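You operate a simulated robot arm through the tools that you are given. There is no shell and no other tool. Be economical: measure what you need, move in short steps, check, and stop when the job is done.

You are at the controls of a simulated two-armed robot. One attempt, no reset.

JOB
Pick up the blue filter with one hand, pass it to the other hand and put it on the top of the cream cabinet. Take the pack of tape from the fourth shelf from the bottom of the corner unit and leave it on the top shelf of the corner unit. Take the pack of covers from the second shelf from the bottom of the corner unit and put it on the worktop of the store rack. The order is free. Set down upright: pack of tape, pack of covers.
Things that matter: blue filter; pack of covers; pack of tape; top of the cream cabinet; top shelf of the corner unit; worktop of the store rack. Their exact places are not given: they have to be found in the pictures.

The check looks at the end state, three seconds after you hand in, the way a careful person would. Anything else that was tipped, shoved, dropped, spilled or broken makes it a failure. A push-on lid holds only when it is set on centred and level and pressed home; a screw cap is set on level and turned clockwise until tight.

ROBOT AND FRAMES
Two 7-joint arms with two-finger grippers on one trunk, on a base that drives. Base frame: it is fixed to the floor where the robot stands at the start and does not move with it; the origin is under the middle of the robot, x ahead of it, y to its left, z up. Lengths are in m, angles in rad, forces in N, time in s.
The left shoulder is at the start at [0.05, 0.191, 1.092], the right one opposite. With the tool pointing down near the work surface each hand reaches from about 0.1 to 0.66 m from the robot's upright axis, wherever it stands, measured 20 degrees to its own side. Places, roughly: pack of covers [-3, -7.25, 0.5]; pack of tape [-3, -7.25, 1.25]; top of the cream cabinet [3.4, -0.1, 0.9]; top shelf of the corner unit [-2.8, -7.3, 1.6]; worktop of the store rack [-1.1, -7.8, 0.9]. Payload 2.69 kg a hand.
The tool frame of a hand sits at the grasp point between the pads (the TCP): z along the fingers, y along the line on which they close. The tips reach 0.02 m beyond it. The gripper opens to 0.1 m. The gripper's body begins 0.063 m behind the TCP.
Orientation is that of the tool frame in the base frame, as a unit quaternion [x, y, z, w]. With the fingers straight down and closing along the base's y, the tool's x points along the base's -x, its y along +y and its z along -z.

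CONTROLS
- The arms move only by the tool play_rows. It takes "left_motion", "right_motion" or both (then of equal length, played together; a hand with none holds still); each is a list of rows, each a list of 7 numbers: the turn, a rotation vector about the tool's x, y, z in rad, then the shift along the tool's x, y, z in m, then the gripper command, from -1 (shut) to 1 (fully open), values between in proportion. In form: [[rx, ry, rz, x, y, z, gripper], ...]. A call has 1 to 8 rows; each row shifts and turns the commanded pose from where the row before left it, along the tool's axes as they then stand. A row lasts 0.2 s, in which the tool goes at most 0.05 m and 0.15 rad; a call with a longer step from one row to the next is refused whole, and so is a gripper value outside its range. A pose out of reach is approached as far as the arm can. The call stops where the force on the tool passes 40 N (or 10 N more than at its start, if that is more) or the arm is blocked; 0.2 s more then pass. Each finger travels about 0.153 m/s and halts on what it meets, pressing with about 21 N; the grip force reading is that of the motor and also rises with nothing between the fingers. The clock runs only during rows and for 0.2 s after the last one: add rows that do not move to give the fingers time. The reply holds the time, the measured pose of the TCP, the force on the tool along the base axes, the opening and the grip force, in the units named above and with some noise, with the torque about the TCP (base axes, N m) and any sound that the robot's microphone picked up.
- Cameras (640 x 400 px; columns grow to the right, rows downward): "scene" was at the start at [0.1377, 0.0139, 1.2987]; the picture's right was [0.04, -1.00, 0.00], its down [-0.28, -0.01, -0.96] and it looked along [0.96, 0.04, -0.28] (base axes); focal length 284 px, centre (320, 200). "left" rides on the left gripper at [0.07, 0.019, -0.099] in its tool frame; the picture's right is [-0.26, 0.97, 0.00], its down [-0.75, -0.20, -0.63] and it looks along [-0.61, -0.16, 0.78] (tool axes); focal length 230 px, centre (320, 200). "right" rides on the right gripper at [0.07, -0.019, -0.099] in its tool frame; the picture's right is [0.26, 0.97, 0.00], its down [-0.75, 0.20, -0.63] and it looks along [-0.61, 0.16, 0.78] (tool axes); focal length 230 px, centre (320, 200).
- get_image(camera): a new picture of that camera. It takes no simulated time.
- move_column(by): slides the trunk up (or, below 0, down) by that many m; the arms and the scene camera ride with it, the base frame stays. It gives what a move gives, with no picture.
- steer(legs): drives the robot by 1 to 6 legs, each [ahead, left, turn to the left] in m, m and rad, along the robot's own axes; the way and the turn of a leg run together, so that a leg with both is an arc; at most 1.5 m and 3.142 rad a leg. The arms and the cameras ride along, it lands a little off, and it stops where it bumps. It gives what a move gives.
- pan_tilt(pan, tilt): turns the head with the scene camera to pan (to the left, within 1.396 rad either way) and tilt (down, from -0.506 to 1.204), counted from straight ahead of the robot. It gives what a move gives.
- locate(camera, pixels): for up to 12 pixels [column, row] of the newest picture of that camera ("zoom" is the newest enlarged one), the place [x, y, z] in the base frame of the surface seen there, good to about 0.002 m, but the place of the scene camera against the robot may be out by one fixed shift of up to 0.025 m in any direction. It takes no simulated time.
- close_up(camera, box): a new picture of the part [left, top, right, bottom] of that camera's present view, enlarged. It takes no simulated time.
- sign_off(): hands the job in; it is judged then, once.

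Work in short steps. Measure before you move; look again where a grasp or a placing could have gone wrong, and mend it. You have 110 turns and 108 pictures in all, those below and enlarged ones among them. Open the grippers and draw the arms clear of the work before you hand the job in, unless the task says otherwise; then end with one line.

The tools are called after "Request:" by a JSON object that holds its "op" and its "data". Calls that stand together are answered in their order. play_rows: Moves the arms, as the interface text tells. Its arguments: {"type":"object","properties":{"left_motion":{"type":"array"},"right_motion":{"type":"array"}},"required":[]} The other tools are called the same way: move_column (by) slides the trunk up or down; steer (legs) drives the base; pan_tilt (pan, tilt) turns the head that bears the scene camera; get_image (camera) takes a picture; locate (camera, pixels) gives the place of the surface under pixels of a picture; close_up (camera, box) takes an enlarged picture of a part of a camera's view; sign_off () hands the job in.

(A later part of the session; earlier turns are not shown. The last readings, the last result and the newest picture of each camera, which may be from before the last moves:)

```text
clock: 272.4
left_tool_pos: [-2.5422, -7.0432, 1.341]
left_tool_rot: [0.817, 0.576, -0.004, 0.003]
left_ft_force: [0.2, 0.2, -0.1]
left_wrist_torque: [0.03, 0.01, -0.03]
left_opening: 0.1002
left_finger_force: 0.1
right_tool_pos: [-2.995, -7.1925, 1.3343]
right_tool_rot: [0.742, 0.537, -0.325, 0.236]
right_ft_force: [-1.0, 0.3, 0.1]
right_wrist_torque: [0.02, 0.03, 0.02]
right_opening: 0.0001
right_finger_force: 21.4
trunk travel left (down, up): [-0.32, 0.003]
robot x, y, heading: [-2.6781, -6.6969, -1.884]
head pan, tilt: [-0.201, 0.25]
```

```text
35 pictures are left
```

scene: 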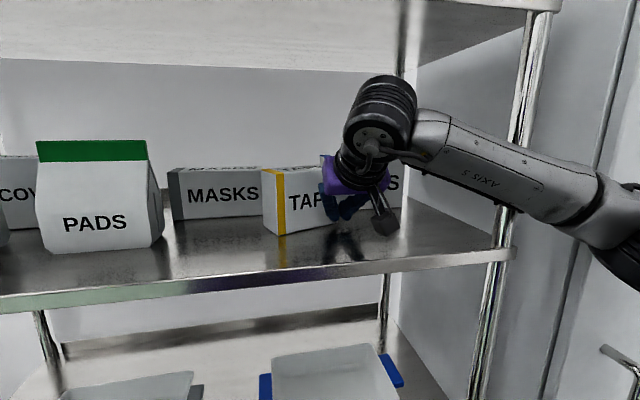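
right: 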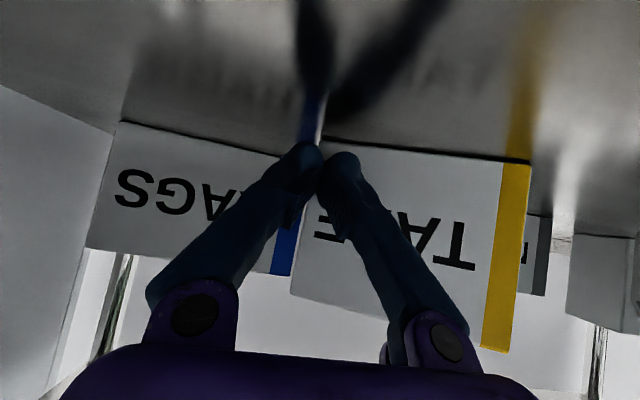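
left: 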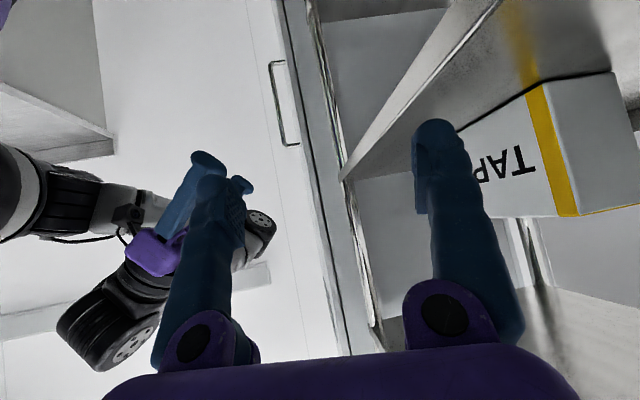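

The box is turning as hoped, RAGS and MASKS untouched. I continue pushing 0.06 m, drifting slightly left away from RAGS.

Request:
{"op": "play_rows", "data": {"right_motion": [[0, 0, 0, -0.0095, 0.006, 0.0115, -1], [0, 0, 0, -0.0102, 0.006, 0.011, -1], [0, 0, 0, -0.0102, 0.006, 0.011, -1], [0, 0, 0, -0.0102, 0.006, 0.011, -1], [0, 0, 0, 0, 0, 0, -1]]}}

Request:
{"op": "get_image", "data": {"camera": "right"}}

Request:
{"op": "get_image", "data": {"camera": "scene"}}

```text
clock: 273.6
left_tool_pos: [-2.5422, -7.0473, 1.34]
left_tool_rot: [0.817, 0.577, -0.003, 0.002]
left_ft_force: [-0.5, 0.4, -0.4]
left_wrist_torque: [0.02, 0.0, 0.02]
left_opening: 0.1002
left_finger_force: 0.1
right_tool_pos: [-2.9875, -7.2609, 1.3326]
right_tool_rot: [0.741, 0.539, -0.323, 0.235]
right_ft_force: [-0.1, 0.4, 0.0]
right_wrist_torque: [0.0, -0.01, 0.01]
right_opening: 0.0
right_finger_force: 20.8
trunk travel left (down, up): [-0.32, 0.003]
robot x, y, heading: [-2.681, -6.6942, -1.882]
head pan, tilt: [-0.201, 0.25]
```

```text
34 pictures are left
```

right: 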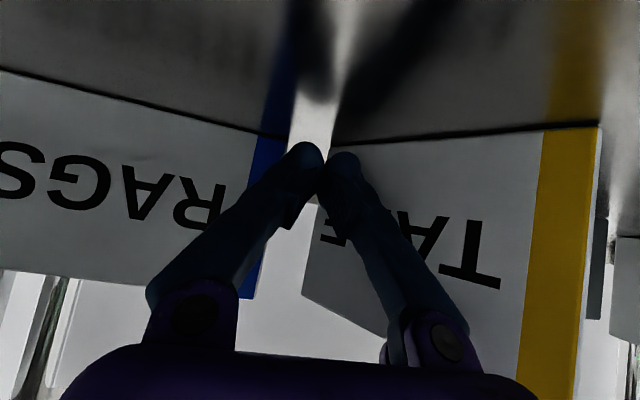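

```text
33 pictures are left
```

scene: 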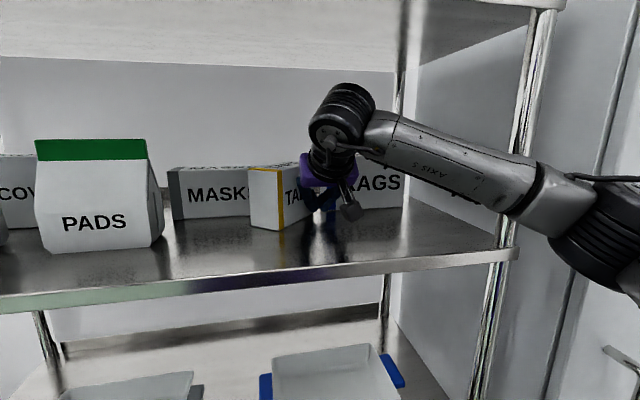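

The box is turned roughly half way. I zoom in and measure it.

Request:
{"op": "close_up", "data": {"camera": "scene", "box": [230, 140, 350, 240]}}

Request:
{"op": "locate", "data": {"camera": "scene", "pixels": [[251, 222], [276, 227], [281, 227], [302, 215], [253, 172], [278, 173], [300, 168], [244, 212]]}}

```text
4.00 times, centred on (290, 190) of scene
```

zoom: 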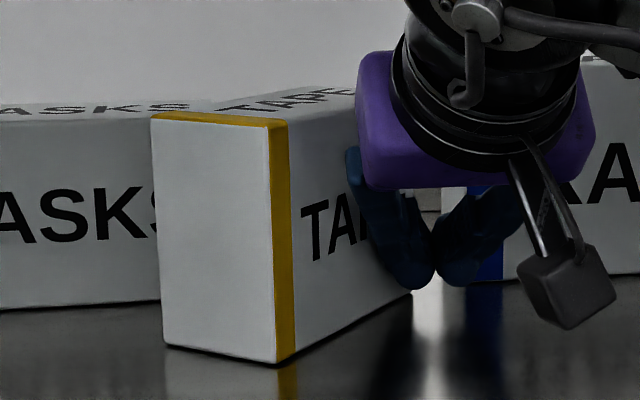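

```text
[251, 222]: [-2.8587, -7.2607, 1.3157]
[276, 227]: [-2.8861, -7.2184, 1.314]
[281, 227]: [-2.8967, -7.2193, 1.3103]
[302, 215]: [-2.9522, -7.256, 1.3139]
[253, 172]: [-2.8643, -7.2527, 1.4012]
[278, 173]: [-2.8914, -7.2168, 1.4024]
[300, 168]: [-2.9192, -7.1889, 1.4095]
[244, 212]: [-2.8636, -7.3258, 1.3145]
```

The box's long axis now points 36° right of straight-in, near end centre (u 0.5285, v 7.778), and MASKS/RAGS are clear. The left hand can grasp it along that axis. I withdraw the right hand, then yaw and pitch the left.

Request:
{"op": "play_rows", "data": {"right_motion": [[0, 0, 0, 0.0205, -0.004, -0.0219, -1], [0, 0, 0, 0.0273, -0.008, -0.0292, -1], [0, 0, 0, 0.0273, -0.008, -0.0292, -1], [0, 0, 0, 0.0273, -0.008, -0.0292, -1], [0, 0, 0, 0.0273, -0.01, -0.0292, -1], [0, 0, 0, 0.0273, -0.01, -0.0292, -1], [0, 0, 0, 0.0273, -0.01, -0.0292, -1], [0, 0, 0, 0, 0, 0, -1]]}}

Request:
{"op": "play_rows", "data": {"left_motion": [[0, 0, 0.126, 0, 0, 0, 0.6], [0, 0, 0.126, 0, 0, 0, 0.6], [0, 0, 0.126, 0, 0, 0, 0.6], [0, 0, 0.126, 0, 0, 0, 0.6], [0, 0, 0.126, 0, 0, 0, 0.6], [0, -0.137, 0, 0, 0, 0, 0.6], [0, -0.137, 0, 0, 0, 0, 0.6], [0, -0.137, 0, 0, 0, 0, 0.6]]}}

Request:
{"op": "play_rows", "data": {"left_motion": [[0, -0.137, 0, 0, 0, 0, 0.6], [0, -0.137, 0, 0, 0, 0, 0.6], [0, -0.137, 0, 0, 0, 0, 0.6], [0, 0, 0, 0, 0, 0, 0.6]]}}

Request:
{"op": "get_image", "data": {"camera": "scene"}}

```text
clock: 275.4
left_tool_pos: [-2.5427, -7.0468, 1.3399]
left_tool_rot: [0.817, 0.577, -0.003, 0.002]
left_ft_force: [-0.3, 0.2, -0.2]
left_wrist_torque: [0.0, 0.05, 0.04]
left_opening: 0.0997
left_finger_force: 0.0
right_tool_pos: [-2.9625, -6.9889, 1.3318]
right_tool_rot: [0.743, 0.538, -0.323, 0.234]
right_ft_force: [0.0, 0.1, 0.4]
right_wrist_torque: [-0.02, 0.0, 0.01]
right_opening: 0.0
right_finger_force: 21.0
trunk travel left (down, up): [-0.32, 0.003]
robot x, y, heading: [-2.6796, -6.6909, -1.884]
head pan, tilt: [-0.201, 0.25]
```

```text
clock: 277.2
left_tool_pos: [-2.541, -7.0464, 1.34]
left_tool_rot: [0.935, 0.288, -0.199, 0.062]
left_ft_force: [0.4, -0.4, -0.8]
left_wrist_torque: [0.03, 0.03, 0.0]
left_opening: 0.0801
left_finger_force: 0.0
right_tool_pos: [-2.9613, -6.9882, 1.3335]
right_tool_rot: [0.742, 0.538, -0.324, 0.235]
right_ft_force: [0.0, -0.2, -1.1]
right_wrist_torque: [0.02, 0.02, -0.01]
right_opening: 0.0
right_finger_force: 21.7
trunk travel left (down, up): [-0.32, 0.003]
robot x, y, heading: [-2.6811, -6.6924, -1.885]
head pan, tilt: [-0.201, 0.25]
```

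```text
clock: 278.2
left_tool_pos: [-2.543, -7.0479, 1.3397]
left_tool_rot: [0.875, 0.268, -0.384, 0.12]
left_ft_force: [0.2, 0.0, -0.4]
left_wrist_torque: [0.01, -0.01, 0.01]
left_opening: 0.08
left_finger_force: 0.0
right_tool_pos: [-2.9627, -6.9884, 1.3332]
right_tool_rot: [0.743, 0.537, -0.323, 0.235]
right_ft_force: [0.1, -0.6, 0.5]
right_wrist_torque: [0.02, -0.02, -0.02]
right_opening: 0.0
right_finger_force: 20.8
trunk travel left (down, up): [-0.32, 0.003]
robot x, y, heading: [-2.6781, -6.6927, -1.881]
head pan, tilt: [-0.201, 0.25]
```

```text
31 pictures are left
```

scene: 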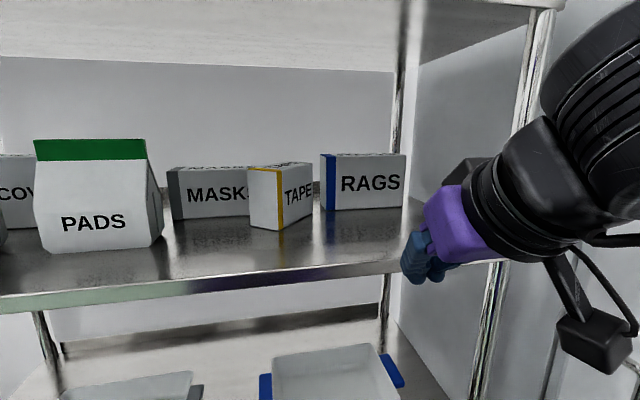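

Left hand is aligned (38°). I move it right in front of the shelf, then part-way in, and check with its camera.

Request:
{"op": "play_rows", "data": {"left_motion": [[0, 0, 0, -0.0231, -0.0245, 0.0221, 0.6], [0, 0, 0, -0.0231, -0.0245, 0.0221, 0.6], [0, 0, 0, -0.0231, -0.0245, 0.0221, 0.6], [0, 0, 0, -0.0231, -0.0245, 0.0221, 0.6], [0, 0, 0, -0.0231, -0.0245, 0.0221, 0.6], [0, 0, 0, -0.022, 0.0254, 0.0239, 0.6], [0, 0, 0, -0.022, 0.0254, 0.0239, 0.6], [0, 0, 0, -0.022, 0.0254, 0.0239, 0.6]]}}

Request:
{"op": "get_image", "data": {"camera": "left"}}

Request:
{"op": "get_image", "data": {"camera": "scene"}}

```text
clock: 280.0
left_tool_pos: [-2.7799, -7.1575, 1.3492]
left_tool_rot: [0.875, 0.27, -0.383, 0.12]
left_ft_force: [-0.9, -0.4, -0.1]
left_wrist_torque: [0.05, -0.03, 0.0]
left_opening: 0.0801
left_finger_force: 0.0
right_tool_pos: [-2.9628, -6.9895, 1.3329]
right_tool_rot: [0.742, 0.539, -0.323, 0.235]
right_ft_force: [0.2, -0.3, 0.2]
right_wrist_torque: [-0.01, 0.02, 0.0]
right_opening: 0.0
right_finger_force: 21.1
trunk travel left (down, up): [-0.32, 0.003]
robot x, y, heading: [-2.6817, -6.693, -1.884]
head pan, tilt: [-0.201, 0.25]
```

```text
30 pictures are left
```

left: 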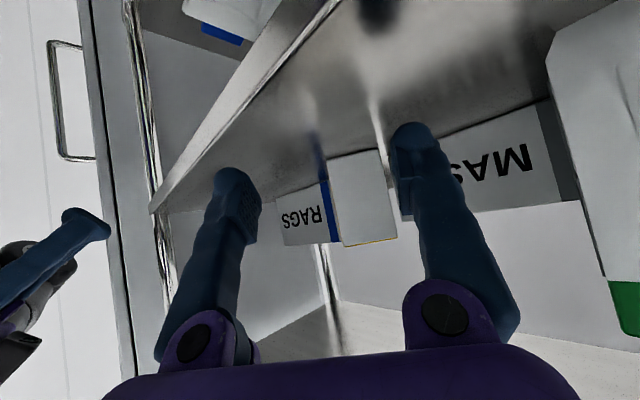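

```text
29 pictures are left
```

scene: 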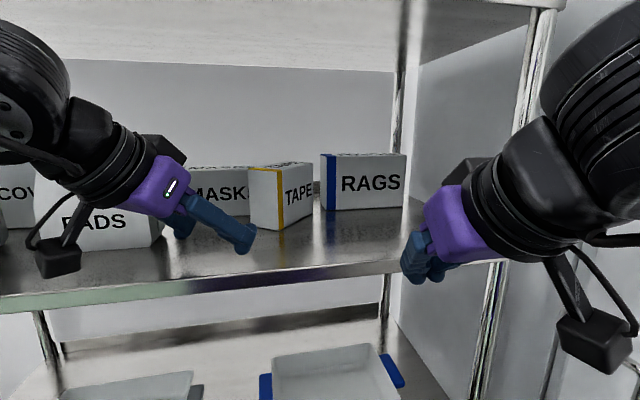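

The tape's end face is seen between the fingers at cols 328–397. I locate it with the left camera.

Request:
{"op": "locate", "data": {"camera": "left", "pixels": [[333, 170], [386, 162], [345, 235], [392, 230], [362, 200], [455, 135], [548, 110], [570, 160], [340, 205], [385, 200]]}}

```text
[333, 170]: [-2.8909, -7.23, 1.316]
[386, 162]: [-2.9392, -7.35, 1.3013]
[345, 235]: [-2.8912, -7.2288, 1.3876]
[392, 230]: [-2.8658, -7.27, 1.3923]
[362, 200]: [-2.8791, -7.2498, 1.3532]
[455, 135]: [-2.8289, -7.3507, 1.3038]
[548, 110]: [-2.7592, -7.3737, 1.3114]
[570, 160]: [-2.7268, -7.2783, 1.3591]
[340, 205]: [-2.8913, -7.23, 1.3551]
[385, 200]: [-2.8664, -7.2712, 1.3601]
```

End-face centre (u 0.529, v 7.781), axis ≈39°, matching. I align sideways 2 cm, advance 0.155 m and close.

Request:
{"op": "play_rows", "data": {"left_motion": [[0, 0, 0, 0, 0.0207, 0, 0.6], [0, 0, 0, -0.0263, 0, 0.0286, 0.6], [0, 0, 0, -0.0263, 0, 0.0286, 0.6], [0, 0, 0, -0.0263, 0, 0.0286, 0.6], [0, 0, 0, -0.0263, 0, 0.0286, 0.6], [0, 0, 0, 0, 0, 0, -1], [0, 0, 0, 0, 0, 0, -1], [0, 0, 0, 0, 0, 0, -1]]}}

Request:
{"op": "get_image", "data": {"camera": "scene"}}

```text
clock: 281.8
left_tool_pos: [-2.8984, -7.2588, 1.3502]
left_tool_rot: [0.875, 0.269, -0.385, 0.12]
left_ft_force: [-0.1, -0.3, -0.2]
left_wrist_torque: [-0.02, -0.2, 0.01]
left_opening: 0.0597
left_finger_force: 21.1
right_tool_pos: [-2.9619, -6.9881, 1.3327]
right_tool_rot: [0.742, 0.538, -0.323, 0.235]
right_ft_force: [0.3, 0.2, 0.6]
right_wrist_torque: [-0.01, -0.03, 0.04]
right_opening: 0.0
right_finger_force: 21.0
trunk travel left (down, up): [-0.32, 0.003]
robot x, y, heading: [-2.6794, -6.6937, -1.884]
head pan, tilt: [-0.201, 0.25]
```

```text
28 pictures are left
```

scene: 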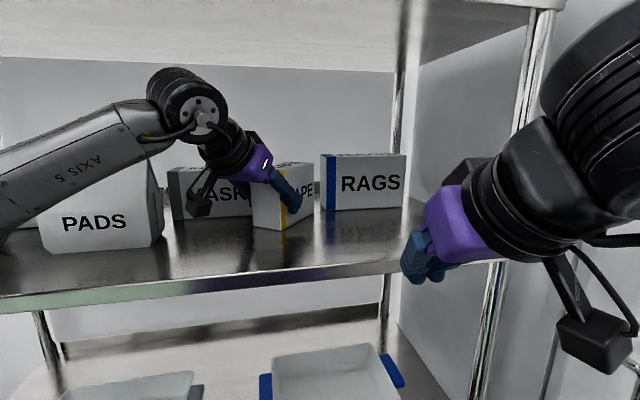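

Held. I lift 2 cm and pull straight out toward me.

Request:
{"op": "play_rows", "data": {"left_motion": [[0, 0, 0, -0.0074, 0, -0.0068, -1], [0, 0, 0, -0.0074, 0, -0.0068, -1], [0, 0, 0, 0.016, -0.0185, -0.0174, -1], [0, 0, 0, 0.0213, -0.0247, -0.0232, -1], [0, 0, 0, 0.0213, -0.0247, -0.0232, -1], [0, 0, 0, 0.0213, -0.0247, -0.0232, -1], [0, 0, 0, 0.0213, -0.0247, -0.0232, -1], [0, 0, 0, 0, 0, 0, -1]]}}

Request:
{"op": "get_image", "data": {"camera": "scene"}}

```text
clock: 283.6
left_tool_pos: [-2.8389, -7.0792, 1.3696]
left_tool_rot: [0.875, 0.27, -0.384, 0.12]
left_ft_force: [-0.2, -0.9, -2.2]
left_wrist_torque: [0.05, -0.07, -0.02]
left_opening: 0.0597
left_finger_force: 20.9
right_tool_pos: [-2.9624, -6.9878, 1.3313]
right_tool_rot: [0.742, 0.538, -0.323, 0.235]
right_ft_force: [-0.1, 0.9, 0.3]
right_wrist_torque: [-0.04, 0.01, 0.01]
right_opening: 0.0
right_finger_force: 21.1
trunk travel left (down, up): [-0.32, 0.003]
robot x, y, heading: [-2.6803, -6.6942, -1.888]
head pan, tilt: [-0.201, 0.25]
```

```text
27 pictures are left
```

scene: 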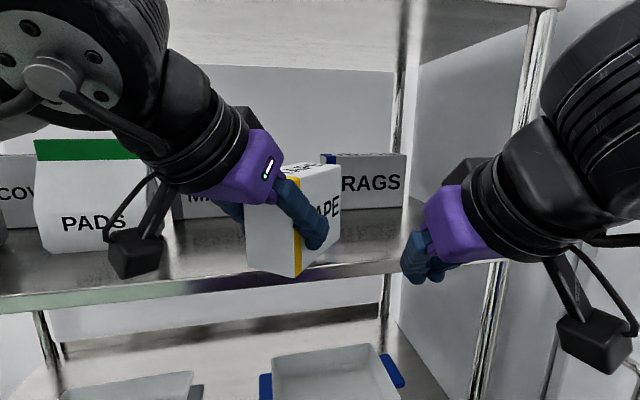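

The tape is out and upright. I back off diagonally left (clear of the bench), turn the left hand straight ahead, and shift it left in front of its shoulder for the high reach.

Request:
{"op": "steer", "data": {"legs": [[-0.1, 0.16, 0], [-0.1, 0, 0]]}}

Request:
{"op": "play_rows", "data": {"left_motion": [[-0.098, 0, -0.09, 0, 0, 0, -1], [-0.098, 0, -0.09, 0, 0, 0, -1], [-0.098, 0, -0.09, 0, 0, 0, -1], [-0.098, 0, -0.09, 0, 0, 0, -1], [-0.098, 0, -0.09, 0, 0, 0, -1], [0, 0, 0, 0, 0.045, 0, -1], [0, 0, 0, 0, 0.045, 0, -1], [0, 0, 0, 0, 0.045, 0, -1]]}}

Request:
{"op": "play_rows", "data": {"left_motion": [[0, 0, 0, -0.0294, 0, -0.0271, -1], [0, 0, 0, -0.0294, 0, -0.0271, -1], [0, 0, 0, -0.0294, 0, -0.0271, -1], [0, 0, 0, -0.0294, 0, -0.0271, -1], [0, 0, 0, -0.0294, 0, -0.0271, -1], [0, 0, 0, -0.0294, 0, -0.0271, -1], [0, 0, 0, -0.0294, 0, -0.0271, -1], [0, 0, 0, -0.0294, 0, -0.0271, -1]]}}

Request:
{"op": "get_image", "data": {"camera": "left"}}

```text
clock: 286.4
left_tool_pos: [-2.6252, -6.94, 1.3714]
left_tool_rot: [0.876, 0.268, -0.383, 0.119]
left_ft_force: [-0.4, 0.8, -3.3]
left_wrist_torque: [0.09, -0.1, 0.0]
left_opening: 0.0601
left_finger_force: 21.4
right_tool_pos: [-2.747, -6.8486, 1.3332]
right_tool_rot: [0.744, 0.536, -0.324, 0.234]
right_ft_force: [-0.1, 0.3, 0.0]
right_wrist_torque: [-0.02, -0.02, -0.01]
right_opening: 0.0
right_finger_force: 20.9
trunk travel left (down, up): [-0.32, 0.003]
robot x, y, heading: [-2.4617, -6.5521, -1.889]
head pan, tilt: [-0.201, 0.25]
```

```text
clock: 288.2
left_tool_pos: [-2.4934, -6.9812, 1.3683]
left_tool_rot: [0.739, 0.54, -0.325, 0.238]
left_ft_force: [1.2, 0.0, -3.1]
left_wrist_torque: [0.1, -0.05, 0.0]
left_opening: 0.0599
left_finger_force: 21.0
right_tool_pos: [-2.7466, -6.8496, 1.3333]
right_tool_rot: [0.743, 0.536, -0.325, 0.234]
right_ft_force: [0.5, 0.0, -0.4]
right_wrist_torque: [0.02, 0.01, -0.08]
right_opening: 0.0002
right_finger_force: 21.0
trunk travel left (down, up): [-0.32, 0.003]
robot x, y, heading: [-2.4643, -6.5571, -1.89]
head pan, tilt: [-0.201, 0.25]
```

```text
clock: 290.0
left_tool_pos: [-2.4979, -6.9768, 1.6907]
left_tool_rot: [0.74, 0.538, -0.324, 0.24]
left_ft_force: [-0.1, 0.6, -2.2]
left_wrist_torque: [0.05, -0.05, -0.02]
left_opening: 0.0598
left_finger_force: 21.1
right_tool_pos: [-2.7483, -6.847, 1.3324]
right_tool_rot: [0.743, 0.536, -0.325, 0.235]
right_ft_force: [-0.3, 1.1, -0.1]
right_wrist_torque: [-0.02, -0.01, 0.02]
right_opening: 0.0
right_finger_force: 20.8
trunk travel left (down, up): [-0.32, 0.003]
robot x, y, heading: [-2.4645, -6.5526, -1.893]
head pan, tilt: [-0.201, 0.25]
```

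```text
26 pictures are left
```

left: 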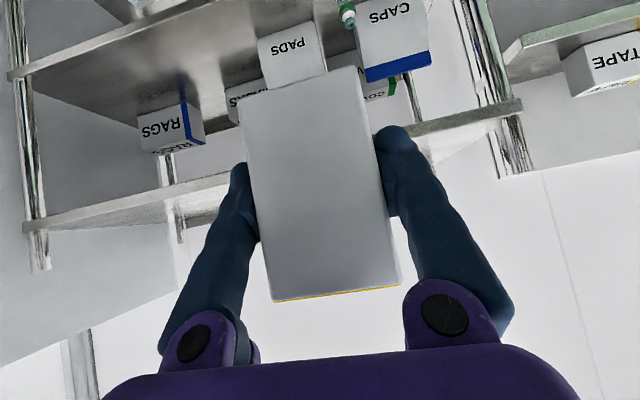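

At z 1.69. The top shelf's edge runs from (25,225) to (520,105) in the left picture; I measure its height and position.

Request:
{"op": "locate", "data": {"camera": "left", "pixels": [[120, 199], [120, 203], [120, 208], [200, 183], [450, 117], [450, 121], [450, 126], [470, 130], [180, 205], [90, 218], [35, 225]]}}

Request:
{"op": "close_up", "data": {"camera": "left", "box": [20, 90, 540, 250]}}

```text
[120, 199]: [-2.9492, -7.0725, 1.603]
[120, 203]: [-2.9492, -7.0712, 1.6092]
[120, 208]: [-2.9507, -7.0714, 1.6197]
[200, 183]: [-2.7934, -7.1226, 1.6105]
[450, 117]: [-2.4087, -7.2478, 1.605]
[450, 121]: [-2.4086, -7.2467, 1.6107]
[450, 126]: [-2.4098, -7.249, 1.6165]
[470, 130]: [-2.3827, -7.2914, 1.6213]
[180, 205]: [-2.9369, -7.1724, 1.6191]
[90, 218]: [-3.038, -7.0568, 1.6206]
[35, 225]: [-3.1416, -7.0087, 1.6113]
```

```text
1.23 times, centred on (280, 170) of left
```

zoom: 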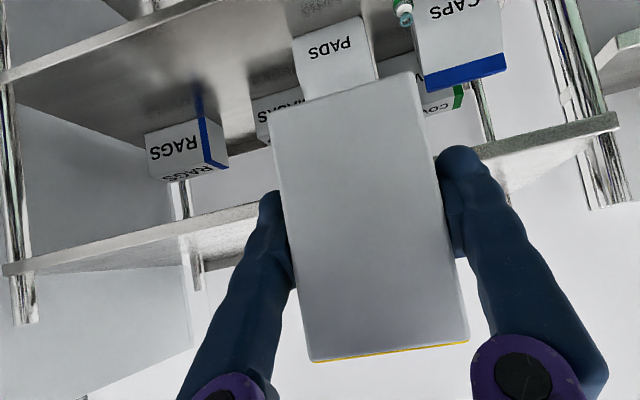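

Top shelf surface z≈1.620, edge at v≈7.633, its right part empty. I drive to bring the tape in front of u≈0.52, still short of the edge.

Request:
{"op": "steer", "data": {"legs": [[0.11, 0, 0.008], [0, -0.21, 0]]}}

Request:
{"op": "play_rows", "data": {"left_motion": [[0, 0, 0, 0, -0.03, 0, -1], [0, 0, 0, 0, -0.03, 0, -1], [0, 0, 0, 0, 0, 0, -1]]}}

Request:
{"op": "get_image", "data": {"camera": "left"}}

```text
clock: 293.3
left_tool_pos: [-2.7276, -7.0216, 1.6893]
left_tool_rot: [0.737, 0.543, -0.323, 0.24]
left_ft_force: [0.1, 1.0, -2.2]
left_wrist_torque: [0.11, -0.02, 0.03]
left_opening: 0.0598
left_finger_force: 21.3
right_tool_pos: [-2.9786, -6.8937, 1.3311]
right_tool_rot: [0.74, 0.541, -0.323, 0.237]
right_ft_force: [0.4, 0.7, 0.0]
right_wrist_torque: [0.0, 0.03, 0.0]
right_opening: 0.0
right_finger_force: 21.3
trunk travel left (down, up): [-0.32, 0.003]
robot x, y, heading: [-2.7021, -6.5976, -1.88]
head pan, tilt: [-0.201, 0.25]
```

```text
clock: 294.1
left_tool_pos: [-2.7838, -7.0045, 1.6922]
left_tool_rot: [0.736, 0.543, -0.325, 0.239]
left_ft_force: [0.5, 0.1, -2.2]
left_wrist_torque: [0.11, 0.04, -0.04]
left_opening: 0.0598
left_finger_force: 20.8
right_tool_pos: [-2.9785, -6.894, 1.3319]
right_tool_rot: [0.74, 0.541, -0.323, 0.235]
right_ft_force: [-0.8, -0.6, -0.4]
right_wrist_torque: [0.02, 0.03, -0.01]
right_opening: 0.0
right_finger_force: 21.2
trunk travel left (down, up): [-0.32, 0.003]
robot x, y, heading: [-2.6981, -6.5966, -1.88]
head pan, tilt: [-0.201, 0.25]
```

```text
24 pictures are left
```

left: 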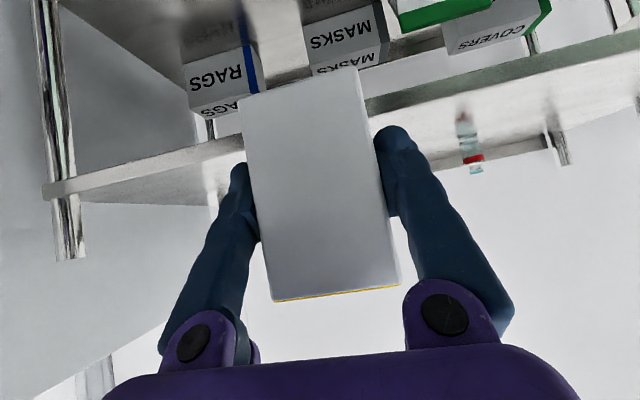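

Only a small bottle far left on the top shelf. I drive 0.11 m ahead and extend the hand 0.06 m over the shelf.

Request:
{"op": "steer", "data": {"legs": [[0.11, 0, 0]]}}

Request:
{"op": "play_rows", "data": {"left_motion": [[0, 0, 0, -0.0136, 0, 0.0146, -1], [0, 0, 0, -0.0136, 0, 0.0146, -1], [0, 0, 0, -0.0136, 0, 0.0146, -1], [0, 0, 0, 0, 0, 0, -1]]}}

Request:
{"op": "get_image", "data": {"camera": "left"}}

```text
clock: 295.3
left_tool_pos: [-2.8185, -7.1062, 1.6932]
left_tool_rot: [0.737, 0.542, -0.325, 0.239]
left_ft_force: [-0.9, 0.5, -2.9]
left_wrist_torque: [0.08, -0.06, 0.0]
left_opening: 0.0596
left_finger_force: 21.3
right_tool_pos: [-3.0127, -6.9938, 1.3321]
right_tool_rot: [0.741, 0.54, -0.323, 0.236]
right_ft_force: [-0.6, -0.9, -0.1]
right_wrist_torque: [-0.02, 0.01, 0.03]
right_opening: 0.0
right_finger_force: 20.9
trunk travel left (down, up): [-0.32, 0.003]
robot x, y, heading: [-2.7317, -6.7, -1.88]
head pan, tilt: [-0.201, 0.25]
```

```text
clock: 296.3
left_tool_pos: [-2.8258, -7.1611, 1.6783]
left_tool_rot: [0.736, 0.543, -0.324, 0.241]
left_ft_force: [0.4, -0.9, -1.6]
left_wrist_torque: [0.08, -0.03, 0.02]
left_opening: 0.0599
left_finger_force: 20.7
left hand out of reach, approached as far as the arm can: row 1, 2, 3
right_tool_pos: [-3.0117, -6.9935, 1.3331]
right_tool_rot: [0.741, 0.539, -0.323, 0.235]
right_ft_force: [0.2, 0.3, -0.3]
right_wrist_torque: [0.03, -0.01, 0.02]
right_opening: 0.0
right_finger_force: 20.9
trunk travel left (down, up): [-0.32, 0.003]
robot x, y, heading: [-2.7297, -6.7008, -1.878]
head pan, tilt: [-0.201, 0.25]
```

```text
23 pictures are left
```

left: 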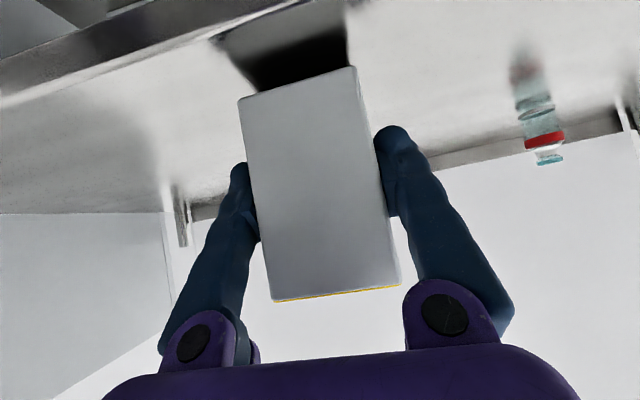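

Over the shelf; the box bottom is about 1 cm up and its near end 2.4 cm inside the edge. I lower in 3 mm steps.

Request:
{"op": "play_rows", "data": {"left_motion": [[0, 0, 0, 0.0024, 0, 0.0022, -1], [0, 0, 0, 0.0024, 0, 0.0022, -1], [0, 0, 0, 0.0024, 0, 0.0022, -1], [0, 0, 0, 0, 0, 0, -1]]}}

Request:
{"op": "get_image", "data": {"camera": "left"}}

```text
clock: 297.3
left_tool_pos: [-2.8257, -7.1606, 1.6702]
left_tool_rot: [0.737, 0.541, -0.326, 0.24]
left_ft_force: [-0.6, -0.1, 4.6]
left_wrist_torque: [-0.52, 0.42, -0.06]
left_opening: 0.0602
left_finger_force: 21.0
right_tool_pos: [-3.014, -6.9941, 1.3318]
right_tool_rot: [0.741, 0.54, -0.323, 0.236]
right_ft_force: [0.6, 0.3, 0.2]
right_wrist_torque: [0.0, -0.01, -0.01]
right_opening: 0.0
right_finger_force: 21.2
trunk travel left (down, up): [-0.32, 0.003]
robot x, y, heading: [-2.7329, -6.6974, -1.88]
head pan, tilt: [-0.201, 0.25]
```

```text
22 pictures are left
```

left: 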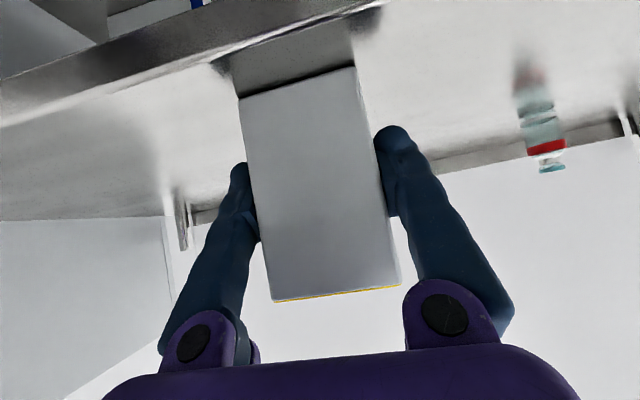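

Touching (force now +4.6 N). I press 2 mm more, open, and withdraw straight back.

Request:
{"op": "play_rows", "data": {"left_motion": [[0, 0, 0, 0.0015, 0, 0.0014, -1], [0, 0, 0, 0, 0, 0, 0.2], [0, 0, 0, 0, 0, 0, 0.6], [0, 0, 0, 0, 0, 0, 0.6], [0, 0, 0, 0.0205, 0, -0.0219, 0.6], [0, 0, 0, 0.0205, 0, -0.0219, 0.6], [0, 0, 0, 0.0205, 0, -0.0219, 0.6], [0, 0, 0, 0.0205, 0, -0.0219, 0.6]]}}

Request:
{"op": "get_image", "data": {"camera": "left"}}

```text
clock: 299.1
left_tool_pos: [-2.7931, -7.0429, 1.6678]
left_tool_rot: [0.737, 0.542, -0.326, 0.24]
left_ft_force: [0.7, 0.5, 0.4]
left_wrist_torque: [-0.01, 0.0, 0.0]
left_opening: 0.0797
left_finger_force: 0.0
right_tool_pos: [-3.0125, -6.9946, 1.3335]
right_tool_rot: [0.741, 0.54, -0.324, 0.236]
right_ft_force: [1.1, 0.2, 0.3]
right_wrist_torque: [-0.03, 0.04, -0.01]
right_opening: 0.0
right_finger_force: 20.6
trunk travel left (down, up): [-0.32, 0.003]
robot x, y, heading: [-2.733, -6.6985, -1.878]
head pan, tilt: [-0.201, 0.25]
```

```text
21 pictures are left
```

left: 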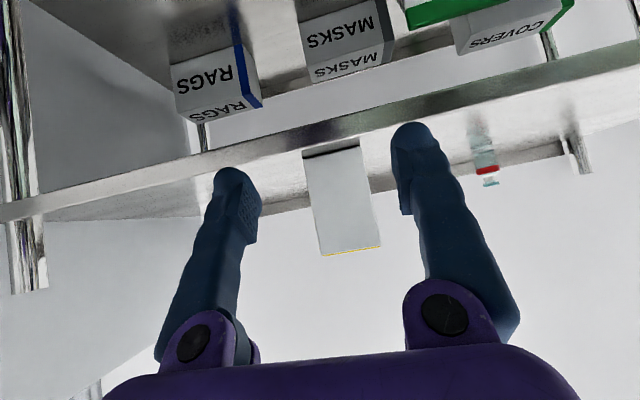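

The tape stands upright on the top shelf. Now the COVERS pack on the second shelf: I back off, lower the trunk, and look.

Request:
{"op": "steer", "data": {"legs": [[-0.12, 0.1, 0], [-0.1, 0.12, 0]]}}

Request:
{"op": "move_column", "data": {"by": -0.32}}

Request:
{"op": "pan_tilt", "data": {"pan": -0.3, "tilt": 0.65}}

Request:
{"op": "get_image", "data": {"camera": "scene"}}

```text
clock: 302.0
left_tool_pos: [-2.5165, -6.9073, 1.6662]
left_tool_rot: [0.738, 0.54, -0.325, 0.239]
left_ft_force: [-0.6, 0.2, -0.7]
left_wrist_torque: [-0.01, -0.01, 0.02]
left_opening: 0.0799
left_finger_force: 0.0
right_tool_pos: [-2.7373, -6.8541, 1.3326]
right_tool_rot: [0.742, 0.539, -0.322, 0.235]
right_ft_force: [0.6, -0.2, 0.4]
right_wrist_torque: [0.02, 0.0, 0.0]
right_opening: 0.0001
right_finger_force: 19.9
trunk travel left (down, up): [-0.32, 0.003]
robot x, y, heading: [-2.4561, -6.559, -1.89]
head pan, tilt: [-0.201, 0.25]
```

```text
clock: 305.1
left_tool_pos: [-2.5167, -6.908, 1.3457]
left_tool_rot: [0.738, 0.54, -0.325, 0.24]
left_ft_force: [0.5, 0.1, 0.3]
left_wrist_torque: [0.0, 0.02, -0.01]
left_opening: 0.0802
left_finger_force: 0.0
right_tool_pos: [-2.7363, -6.8554, 1.0131]
right_tool_rot: [0.742, 0.539, -0.323, 0.236]
right_ft_force: [-0.3, 0.8, 0.4]
right_wrist_torque: [-0.04, 0.0, 0.0]
right_opening: 0.0
right_finger_force: 21.2
trunk travel left (down, up): [0.0, 0.323]
robot x, y, heading: [-2.4535, -6.5593, -1.883]
head pan, tilt: [-0.201, 0.25]
```

```text
clock: 306.0
left_tool_pos: [-2.5177, -6.9084, 1.3461]
left_tool_rot: [0.738, 0.54, -0.325, 0.24]
left_ft_force: [-0.4, -0.5, 0.3]
left_wrist_torque: [0.0, 0.03, -0.01]
left_opening: 0.0796
left_finger_force: 0.1
right_tool_pos: [-2.7359, -6.8564, 1.0131]
right_tool_rot: [0.742, 0.538, -0.323, 0.235]
right_ft_force: [0.5, -0.9, -0.2]
right_wrist_torque: [-0.03, -0.01, 0.03]
right_opening: 0.0
right_finger_force: 20.4
trunk travel left (down, up): [0.0, 0.323]
robot x, y, heading: [-2.4576, -6.563, -1.885]
head pan, tilt: [-0.3, 0.649]
```

```text
20 pictures are left
```

scene: 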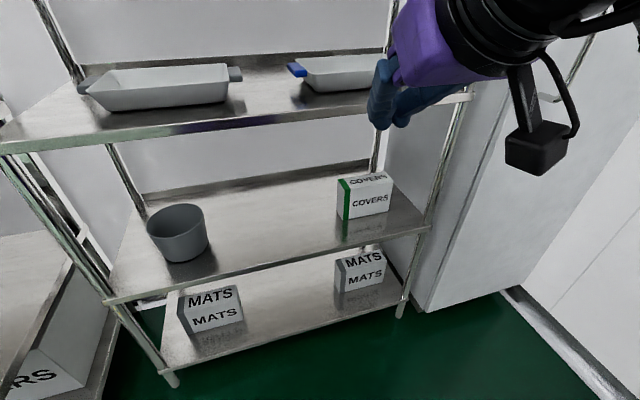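

The COVERS box stands at (365,195) with space to its left and above. I zoom and measure it.

Request:
{"op": "close_up", "data": {"camera": "scene", "box": [315, 155, 435, 245]}}

Request:
{"op": "locate", "data": {"camera": "zoom", "pixels": [[163, 335], [390, 295], [165, 205], [395, 175], [115, 300], [118, 155], [340, 105], [265, 210], [420, 290], [250, 340], [520, 390], [140, 240]]}}

```text
4.44 times, centred on (375, 200) of scene
```

zoom: 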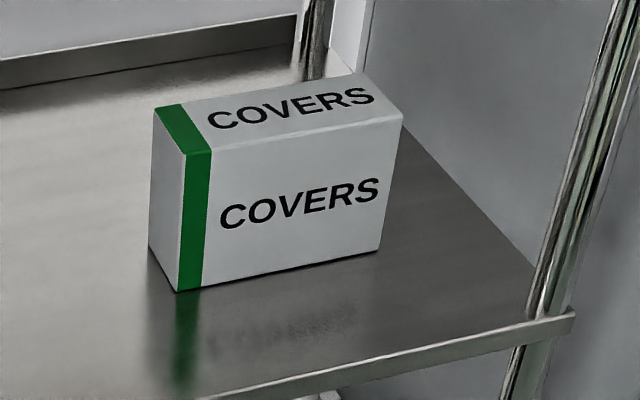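

```text
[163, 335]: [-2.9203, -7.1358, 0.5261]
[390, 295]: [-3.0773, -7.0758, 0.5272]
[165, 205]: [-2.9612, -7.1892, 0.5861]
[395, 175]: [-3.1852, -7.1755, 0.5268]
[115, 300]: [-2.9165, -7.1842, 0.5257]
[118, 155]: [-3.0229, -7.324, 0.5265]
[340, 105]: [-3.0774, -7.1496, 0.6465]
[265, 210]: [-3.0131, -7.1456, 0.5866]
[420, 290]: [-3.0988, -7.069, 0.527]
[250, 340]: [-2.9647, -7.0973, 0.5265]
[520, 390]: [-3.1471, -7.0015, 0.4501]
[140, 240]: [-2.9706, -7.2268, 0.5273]
```

Now with the proper corner pixels of the zoom.

Request:
{"op": "locate", "data": {"camera": "zoom", "pixels": [[180, 285], [378, 247], [190, 160], [396, 124], [160, 112], [360, 78], [153, 240], [285, 100], [270, 200]]}}

```text
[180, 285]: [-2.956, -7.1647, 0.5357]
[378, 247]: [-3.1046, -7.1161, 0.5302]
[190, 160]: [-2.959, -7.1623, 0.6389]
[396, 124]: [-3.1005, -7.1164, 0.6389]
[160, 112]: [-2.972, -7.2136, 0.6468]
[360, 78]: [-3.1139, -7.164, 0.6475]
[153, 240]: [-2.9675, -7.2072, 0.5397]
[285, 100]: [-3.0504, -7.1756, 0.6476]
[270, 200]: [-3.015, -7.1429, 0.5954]
```

COVERS: 0.155 wide, ~0.053 deep, 0.12 high, front at v≈7.72, u 0.63–0.785, nothing behind it. I repeat the same trick: lower the right hand, and drive so it faces the right end.

Request:
{"op": "play_rows", "data": {"right_motion": [[0, 0, 0, 0.0292, 0, 0.0273, -1], [0, 0, 0, 0.0292, 0, 0.0273, -1], [0, 0, 0, 0.0292, 0, 0.0273, -1], [0, 0, 0, 0.0292, 0, 0.0273, -1], [0, 0, 0, 0.0292, 0, 0.0273, -1], [0, 0, 0, 0.0292, 0, 0.0273, -1], [0, 0, 0, 0.0292, 0, 0.0273, -1], [0, 0, 0, 0.0292, 0, 0.0273, -1]]}}

Request:
{"op": "play_rows", "data": {"right_motion": [[0, 0, 0, 0.0256, 0, 0.0239, -1], [0, 0, 0, 0.0256, 0, 0.0239, -1], [0, 0, 0, 0.0256, 0, 0.0239, -1], [0, 0, 0, 0.0256, 0, 0.0239, -1], [0, 0, 0, 0, 0, 0, -1]]}}

Request:
{"op": "steer", "data": {"legs": [[0.11, 0, 0.003], [0, -0.2, 0], [0.06, 0, 0]]}}

Request:
{"op": "get_image", "data": {"camera": "scene"}}

```text
clock: 307.8
left_tool_pos: [-2.517, -6.9074, 1.3454]
left_tool_rot: [0.738, 0.541, -0.325, 0.24]
left_ft_force: [1.2, 0.1, -0.3]
left_wrist_torque: [0.01, 0.02, -0.03]
left_opening: 0.0803
left_finger_force: 0.0
right_tool_pos: [-2.7297, -6.9074, 0.7117]
right_tool_rot: [0.741, 0.538, -0.324, 0.236]
right_ft_force: [-0.9, 0.2, -0.3]
right_wrist_torque: [0.01, -0.03, 0.03]
right_opening: 0.0001
right_finger_force: 21.3
right hand out of reach, approached as far as the arm can: row 2, 3, 4, 5
trunk travel left (down, up): [0.0, 0.323]
robot x, y, heading: [-2.4555, -6.5615, -1.883]
head pan, tilt: [-0.3, 0.649]
```

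```text
clock: 309.0
left_tool_pos: [-2.5167, -6.9084, 1.3459]
left_tool_rot: [0.738, 0.54, -0.325, 0.24]
left_ft_force: [-0.1, 0.0, 0.0]
left_wrist_torque: [0.0, -0.01, -0.02]
left_opening: 0.0801
left_finger_force: 0.1
right_tool_pos: [-2.7231, -6.9117, 0.5774]
right_tool_rot: [0.743, 0.537, -0.324, 0.233]
right_ft_force: [0.5, -0.1, 0.0]
right_wrist_torque: [0.02, -0.01, 0.0]
right_opening: 0.0001
right_finger_force: 21.2
right hand out of reach, approached as far as the arm can: row 4
trunk travel left (down, up): [0.0, 0.323]
robot x, y, heading: [-2.4575, -6.5608, -1.89]
head pan, tilt: [-0.3, 0.649]
```

```text
clock: 312.8
left_tool_pos: [-2.7582, -7.0087, 1.3456]
left_tool_rot: [0.738, 0.542, -0.323, 0.239]
left_ft_force: [-0.7, -0.4, -0.1]
left_wrist_torque: [0.03, 0.04, 0.02]
left_opening: 0.0801
left_finger_force: 0.1
right_tool_pos: [-2.9639, -7.0112, 0.5775]
right_tool_rot: [0.743, 0.538, -0.323, 0.233]
right_ft_force: [-0.2, -0.6, -0.9]
right_wrist_torque: [-0.01, 0.02, 0.0]
right_opening: 0.0001
right_finger_force: 21.5
trunk travel left (down, up): [0.0, 0.323]
robot x, y, heading: [-2.6987, -6.6612, -1.883]
head pan, tilt: [-0.3, 0.649]
```

```text
18 pictures are left
```

scene: 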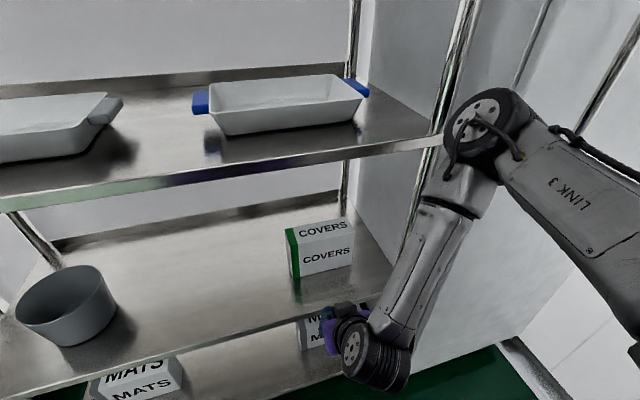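

The right forearm may foul the unit's right post. I locate the elbow, forearm and post.

Request:
{"op": "locate", "data": {"camera": "scene", "pixels": [[470, 130], [450, 190], [425, 250], [400, 320], [375, 350], [415, 180], [450, 60], [290, 272], [350, 262], [345, 222], [440, 140]]}}

```text
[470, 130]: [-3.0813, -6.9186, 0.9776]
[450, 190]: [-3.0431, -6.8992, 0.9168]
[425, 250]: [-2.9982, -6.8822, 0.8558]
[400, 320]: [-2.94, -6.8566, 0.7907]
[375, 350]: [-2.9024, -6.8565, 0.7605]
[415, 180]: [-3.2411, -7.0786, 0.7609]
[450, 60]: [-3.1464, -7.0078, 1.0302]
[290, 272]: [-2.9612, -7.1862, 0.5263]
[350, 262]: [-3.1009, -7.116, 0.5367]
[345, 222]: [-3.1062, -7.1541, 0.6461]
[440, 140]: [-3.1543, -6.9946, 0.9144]
```

The elbow is forward of the wrist because the hand is too close. I back off a bit so the arm stretches, then bring the fingers to the box's right end.

Request:
{"op": "steer", "data": {"legs": [[-0.085, 0.04, 0]]}}

Request:
{"op": "play_rows", "data": {"right_motion": [[0, 0, 0, 0.0049, -0.04, 0.0045, -1], [0, 0, 0, 0.0049, -0.04, 0.0045, -1], [0, 0, 0, 0.0049, -0.04, 0.0045, -1], [0, 0, 0, -0.0273, 0, 0.0292, -1], [0, 0, 0, -0.0273, 0, 0.0292, -1], [0, 0, 0, -0.0273, 0, 0.0292, -1], [0, 0, 0, 0, 0, 0, -1]]}}

Request:
{"op": "get_image", "data": {"camera": "scene"}}

Request:
{"op": "locate", "data": {"camera": "scene", "pixels": [[470, 130], [450, 190], [425, 250], [490, 180], [380, 330], [500, 230]]}}

```text
clock: 313.9
left_tool_pos: [-2.6948, -6.9391, 1.3459]
left_tool_rot: [0.737, 0.541, -0.324, 0.24]
left_ft_force: [1.1, 0.4, -0.2]
left_wrist_torque: [-0.02, 0.06, -0.02]
left_opening: 0.0799
left_finger_force: 0.1
right_tool_pos: [-2.9001, -6.944, 0.5777]
right_tool_rot: [0.742, 0.538, -0.324, 0.233]
right_ft_force: [0.1, -0.4, 0.8]
right_wrist_torque: [0.02, 0.03, 0.0]
right_opening: 0.0
right_finger_force: 21.2
trunk travel left (down, up): [0.0, 0.323]
robot x, y, heading: [-2.6352, -6.5933, -1.882]
head pan, tilt: [-0.3, 0.649]
```

```text
clock: 315.5
left_tool_pos: [-2.6948, -6.9407, 1.3453]
left_tool_rot: [0.738, 0.541, -0.325, 0.24]
left_ft_force: [-0.1, 0.1, -0.3]
left_wrist_torque: [0.0, 0.02, 0.0]
left_opening: 0.0802
left_finger_force: 0.2
right_tool_pos: [-2.9846, -7.0729, 0.6108]
right_tool_rot: [0.743, 0.538, -0.323, 0.233]
right_ft_force: [0.3, 0.2, 0.5]
right_wrist_torque: [0.01, 0.0, 0.0]
right_opening: 0.0001
right_finger_force: 21.1
right hand out of reach, approached as far as the arm can: row 1, 2, 3
trunk travel left (down, up): [0.0, 0.323]
robot x, y, heading: [-2.6356, -6.5923, -1.884]
head pan, tilt: [-0.3, 0.649]
```

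```text
17 pictures are left
```

scene: 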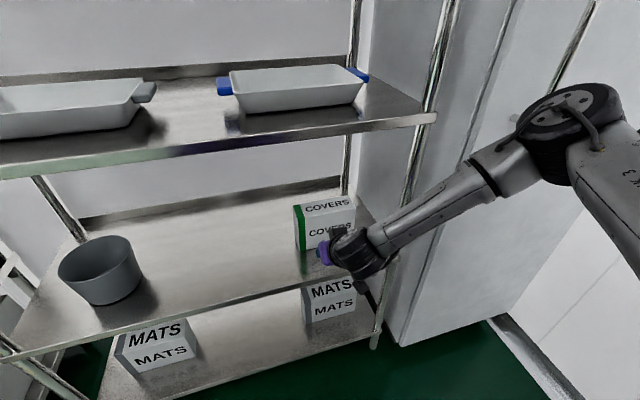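

```text
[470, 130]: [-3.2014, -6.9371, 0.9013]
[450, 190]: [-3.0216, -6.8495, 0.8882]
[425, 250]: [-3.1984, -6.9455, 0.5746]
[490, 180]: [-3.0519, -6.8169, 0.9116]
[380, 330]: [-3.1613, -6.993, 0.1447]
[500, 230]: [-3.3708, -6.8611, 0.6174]
```

Arm is stretched better now. I try again the shift right 0.08 and down 0.055.

Request:
{"op": "play_rows", "data": {"right_motion": [[0, 0, 0, 0.0, -0.03, 0.0, -1], [0, 0, 0, 0.0, -0.03, 0.0, -1], [0, 0, 0, 0.0, -0.02, 0.0, -1], [0, 0, 0, 0.0132, 0, 0.0123, -1], [0, 0, 0, 0.0132, 0, 0.0123, -1], [0, 0, 0, 0.0132, 0, 0.0123, -1], [0, 0, 0, 0, 0, 0, -1]]}}

Request:
{"op": "get_image", "data": {"camera": "right"}}

```text
clock: 317.1
left_tool_pos: [-2.6956, -6.9399, 1.346]
left_tool_rot: [0.738, 0.541, -0.324, 0.24]
left_ft_force: [-0.2, 0.2, -0.1]
left_wrist_torque: [-0.01, 0.01, -0.05]
left_opening: 0.0798
left_finger_force: 0.1
right_tool_pos: [-3.0603, -7.0459, 0.5942]
right_tool_rot: [0.743, 0.538, -0.323, 0.232]
right_ft_force: [-0.4, 0.0, -0.3]
right_wrist_torque: [0.01, 0.02, 0.0]
right_opening: 0.0001
right_finger_force: 21.1
right hand out of reach, approached as far as the arm can: row 5, 6
trunk travel left (down, up): [0.0, 0.323]
robot x, y, heading: [-2.632, -6.592, -1.881]
head pan, tilt: [-0.3, 0.649]
```

```text
16 pictures are left
```

right: 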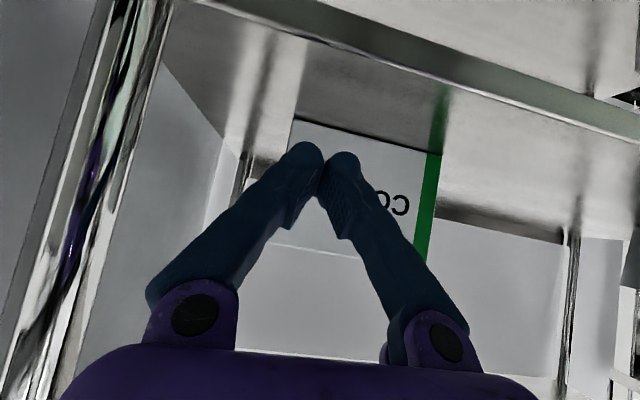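

Laterally right, but too high at this tilt. I steepen the fingers to ~30° from vertical, lower to z≈0.55, and begin the push (about 3 cm).

Request:
{"op": "play_rows", "data": {"right_motion": [[0, 0.148, 0, 0, 0, 0, -1], [0, 0.148, 0, 0, 0, 0, -1], [0, 0, 0, 0.011, 0, 0.019, -1], [0, 0, 0, 0.011, 0, 0.019, -1], [0, 0, 0, -0.026, 0, 0.015, -1], [0, 0, 0, -0.026, 0, 0.015, -1], [0, 0, 0, -0.0173, 0, 0.01, -1], [0, 0, 0, -0.0173, 0, 0.01, -1]]}}

Request:
{"op": "get_image", "data": {"camera": "scene"}}

```text
clock: 318.9
left_tool_pos: [-2.696, -6.9388, 1.3452]
left_tool_rot: [0.738, 0.541, -0.325, 0.24]
left_ft_force: [0.1, 0.5, -0.1]
left_wrist_torque: [-0.01, 0.01, -0.01]
left_opening: 0.08
left_finger_force: 0.1
right_tool_pos: [-3.0913, -7.1419, 0.5477]
right_tool_rot: [0.782, 0.566, -0.211, 0.15]
right_ft_force: [0.6, 0.7, 0.2]
right_wrist_torque: [0.03, 0.02, -0.03]
right_opening: 0.0001
right_finger_force: 21.4
trunk travel left (down, up): [0.0, 0.323]
robot x, y, heading: [-2.6328, -6.5931, -1.886]
head pan, tilt: [-0.3, 0.649]
```

```text
15 pictures are left
```

scene: 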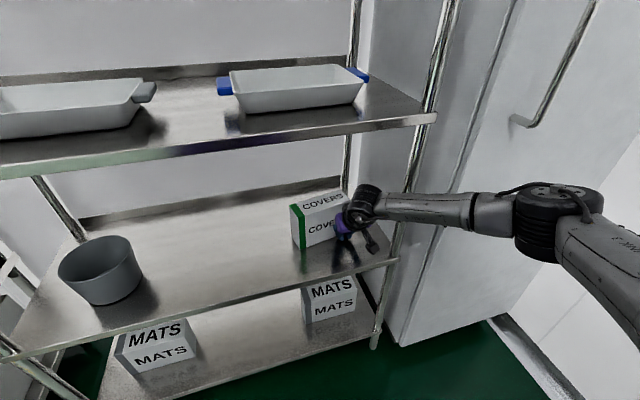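

The box begins to turn. The forearm is close to the right post, so I continue pushing with a leftward drift.

Request:
{"op": "play_rows", "data": {"right_motion": [[0, 0, 0, -0.013, 0.008, 0.0075, -1], [0, 0, 0, -0.013, 0.008, 0.0075, -1], [0, 0, 0, -0.013, 0.008, 0.0075, -1], [0, 0, 0, -0.013, 0.008, 0.0075, -1], [0, 0, 0, 0, 0, 0, -1]]}}

Request:
{"op": "close_up", "data": {"camera": "scene", "box": [260, 160, 500, 310]}}

```text
clock: 320.1
left_tool_pos: [-2.6943, -6.9403, 1.3458]
left_tool_rot: [0.738, 0.541, -0.325, 0.239]
left_ft_force: [-0.2, 0.1, 0.1]
left_wrist_torque: [0.01, 0.0, -0.01]
left_opening: 0.0799
left_finger_force: 0.1
right_tool_pos: [-3.0778, -7.2087, 0.5489]
right_tool_rot: [0.782, 0.567, -0.21, 0.152]
right_ft_force: [-0.3, -0.1, 0.4]
right_wrist_torque: [0.03, -0.02, -0.02]
right_opening: 0.0003
right_finger_force: 21.0
trunk travel left (down, up): [0.0, 0.323]
robot x, y, heading: [-2.6312, -6.5912, -1.884]
head pan, tilt: [-0.3, 0.649]
```

```text
2.67 times, centred on (380, 235) of scene
```

zoom: 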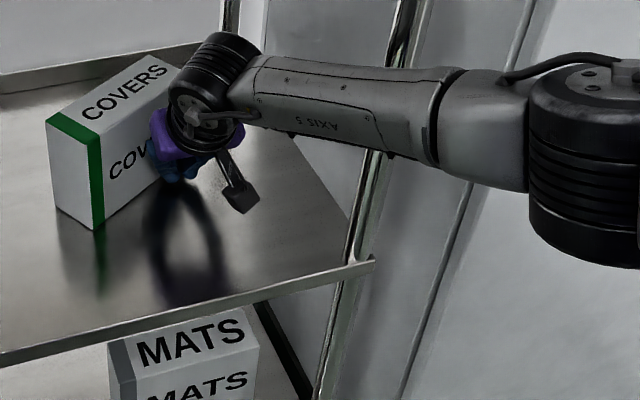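

Turning nicely. I measure the box's end face.

Request:
{"op": "locate", "data": {"camera": "zoom", "pixels": [[60, 205], [90, 225], [98, 223], [52, 125], [88, 140], [140, 190], [300, 100], [250, 90], [380, 130], [400, 30]]}}

```text
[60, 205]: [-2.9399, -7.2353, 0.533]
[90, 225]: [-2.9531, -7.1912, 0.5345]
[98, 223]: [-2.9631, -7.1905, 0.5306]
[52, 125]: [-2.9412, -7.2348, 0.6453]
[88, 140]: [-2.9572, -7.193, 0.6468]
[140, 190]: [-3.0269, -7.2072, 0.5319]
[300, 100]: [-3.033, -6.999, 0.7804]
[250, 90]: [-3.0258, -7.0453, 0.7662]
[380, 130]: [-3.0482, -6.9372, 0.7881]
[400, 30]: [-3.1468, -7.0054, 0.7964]
```

The box axis is 51° right of straight-in. Forearm is clear of the post. I push a bit more to reach ~35°.

Request:
{"op": "play_rows", "data": {"right_motion": [[0, 0, 0, -0.0104, 0.009, 0.006, -1], [0, 0, 0, -0.0104, 0.009, 0.006, -1], [0, 0, 0, -0.0104, 0.009, 0.006, -1], [0, 0, 0, -0.0104, 0.009, 0.006, -1], [0, 0, 0, 0, 0, 0, -1]]}}

Request:
{"op": "close_up", "data": {"camera": "scene", "box": [240, 160, 400, 260]}}

```text
clock: 321.3
left_tool_pos: [-2.695, -6.9388, 1.3451]
left_tool_rot: [0.738, 0.541, -0.325, 0.24]
left_ft_force: [0.2, 0.7, 0.4]
left_wrist_torque: [0.02, 0.0, -0.03]
left_opening: 0.0798
left_finger_force: 0.1
right_tool_pos: [-3.057, -7.2579, 0.5501]
right_tool_rot: [0.782, 0.568, -0.21, 0.151]
right_ft_force: [1.1, -0.9, 0.2]
right_wrist_torque: [-0.02, 0.02, 0.03]
right_opening: 0.0
right_finger_force: 21.3
right hand out of reach, approached as far as the arm can: row 4
trunk travel left (down, up): [0.0, 0.323]
robot x, y, heading: [-2.6325, -6.5913, -1.882]
head pan, tilt: [-0.3, 0.649]
```

```text
4.00 times, centred on (320, 210) of scene
```

zoom: 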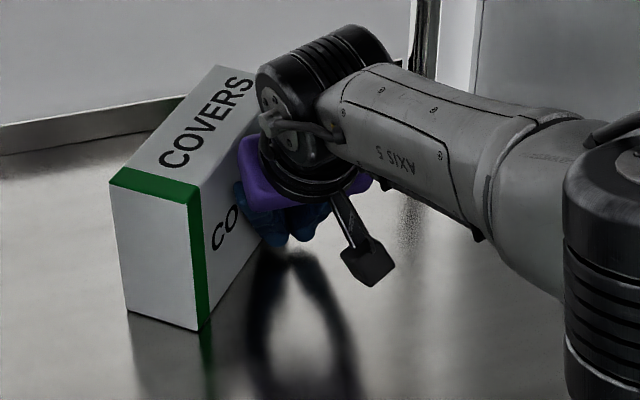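

Request:
{"op": "locate", "data": {"camera": "zoom", "pixels": [[130, 305], [197, 323], [115, 190], [188, 210], [165, 260], [207, 315], [205, 90], [250, 80]]}}

```text
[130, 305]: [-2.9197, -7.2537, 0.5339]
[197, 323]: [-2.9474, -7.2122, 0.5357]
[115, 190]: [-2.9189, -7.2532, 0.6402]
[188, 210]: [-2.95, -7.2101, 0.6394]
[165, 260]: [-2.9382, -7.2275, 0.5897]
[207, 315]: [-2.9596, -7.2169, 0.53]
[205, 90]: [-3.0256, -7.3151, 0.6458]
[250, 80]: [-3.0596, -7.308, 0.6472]
```

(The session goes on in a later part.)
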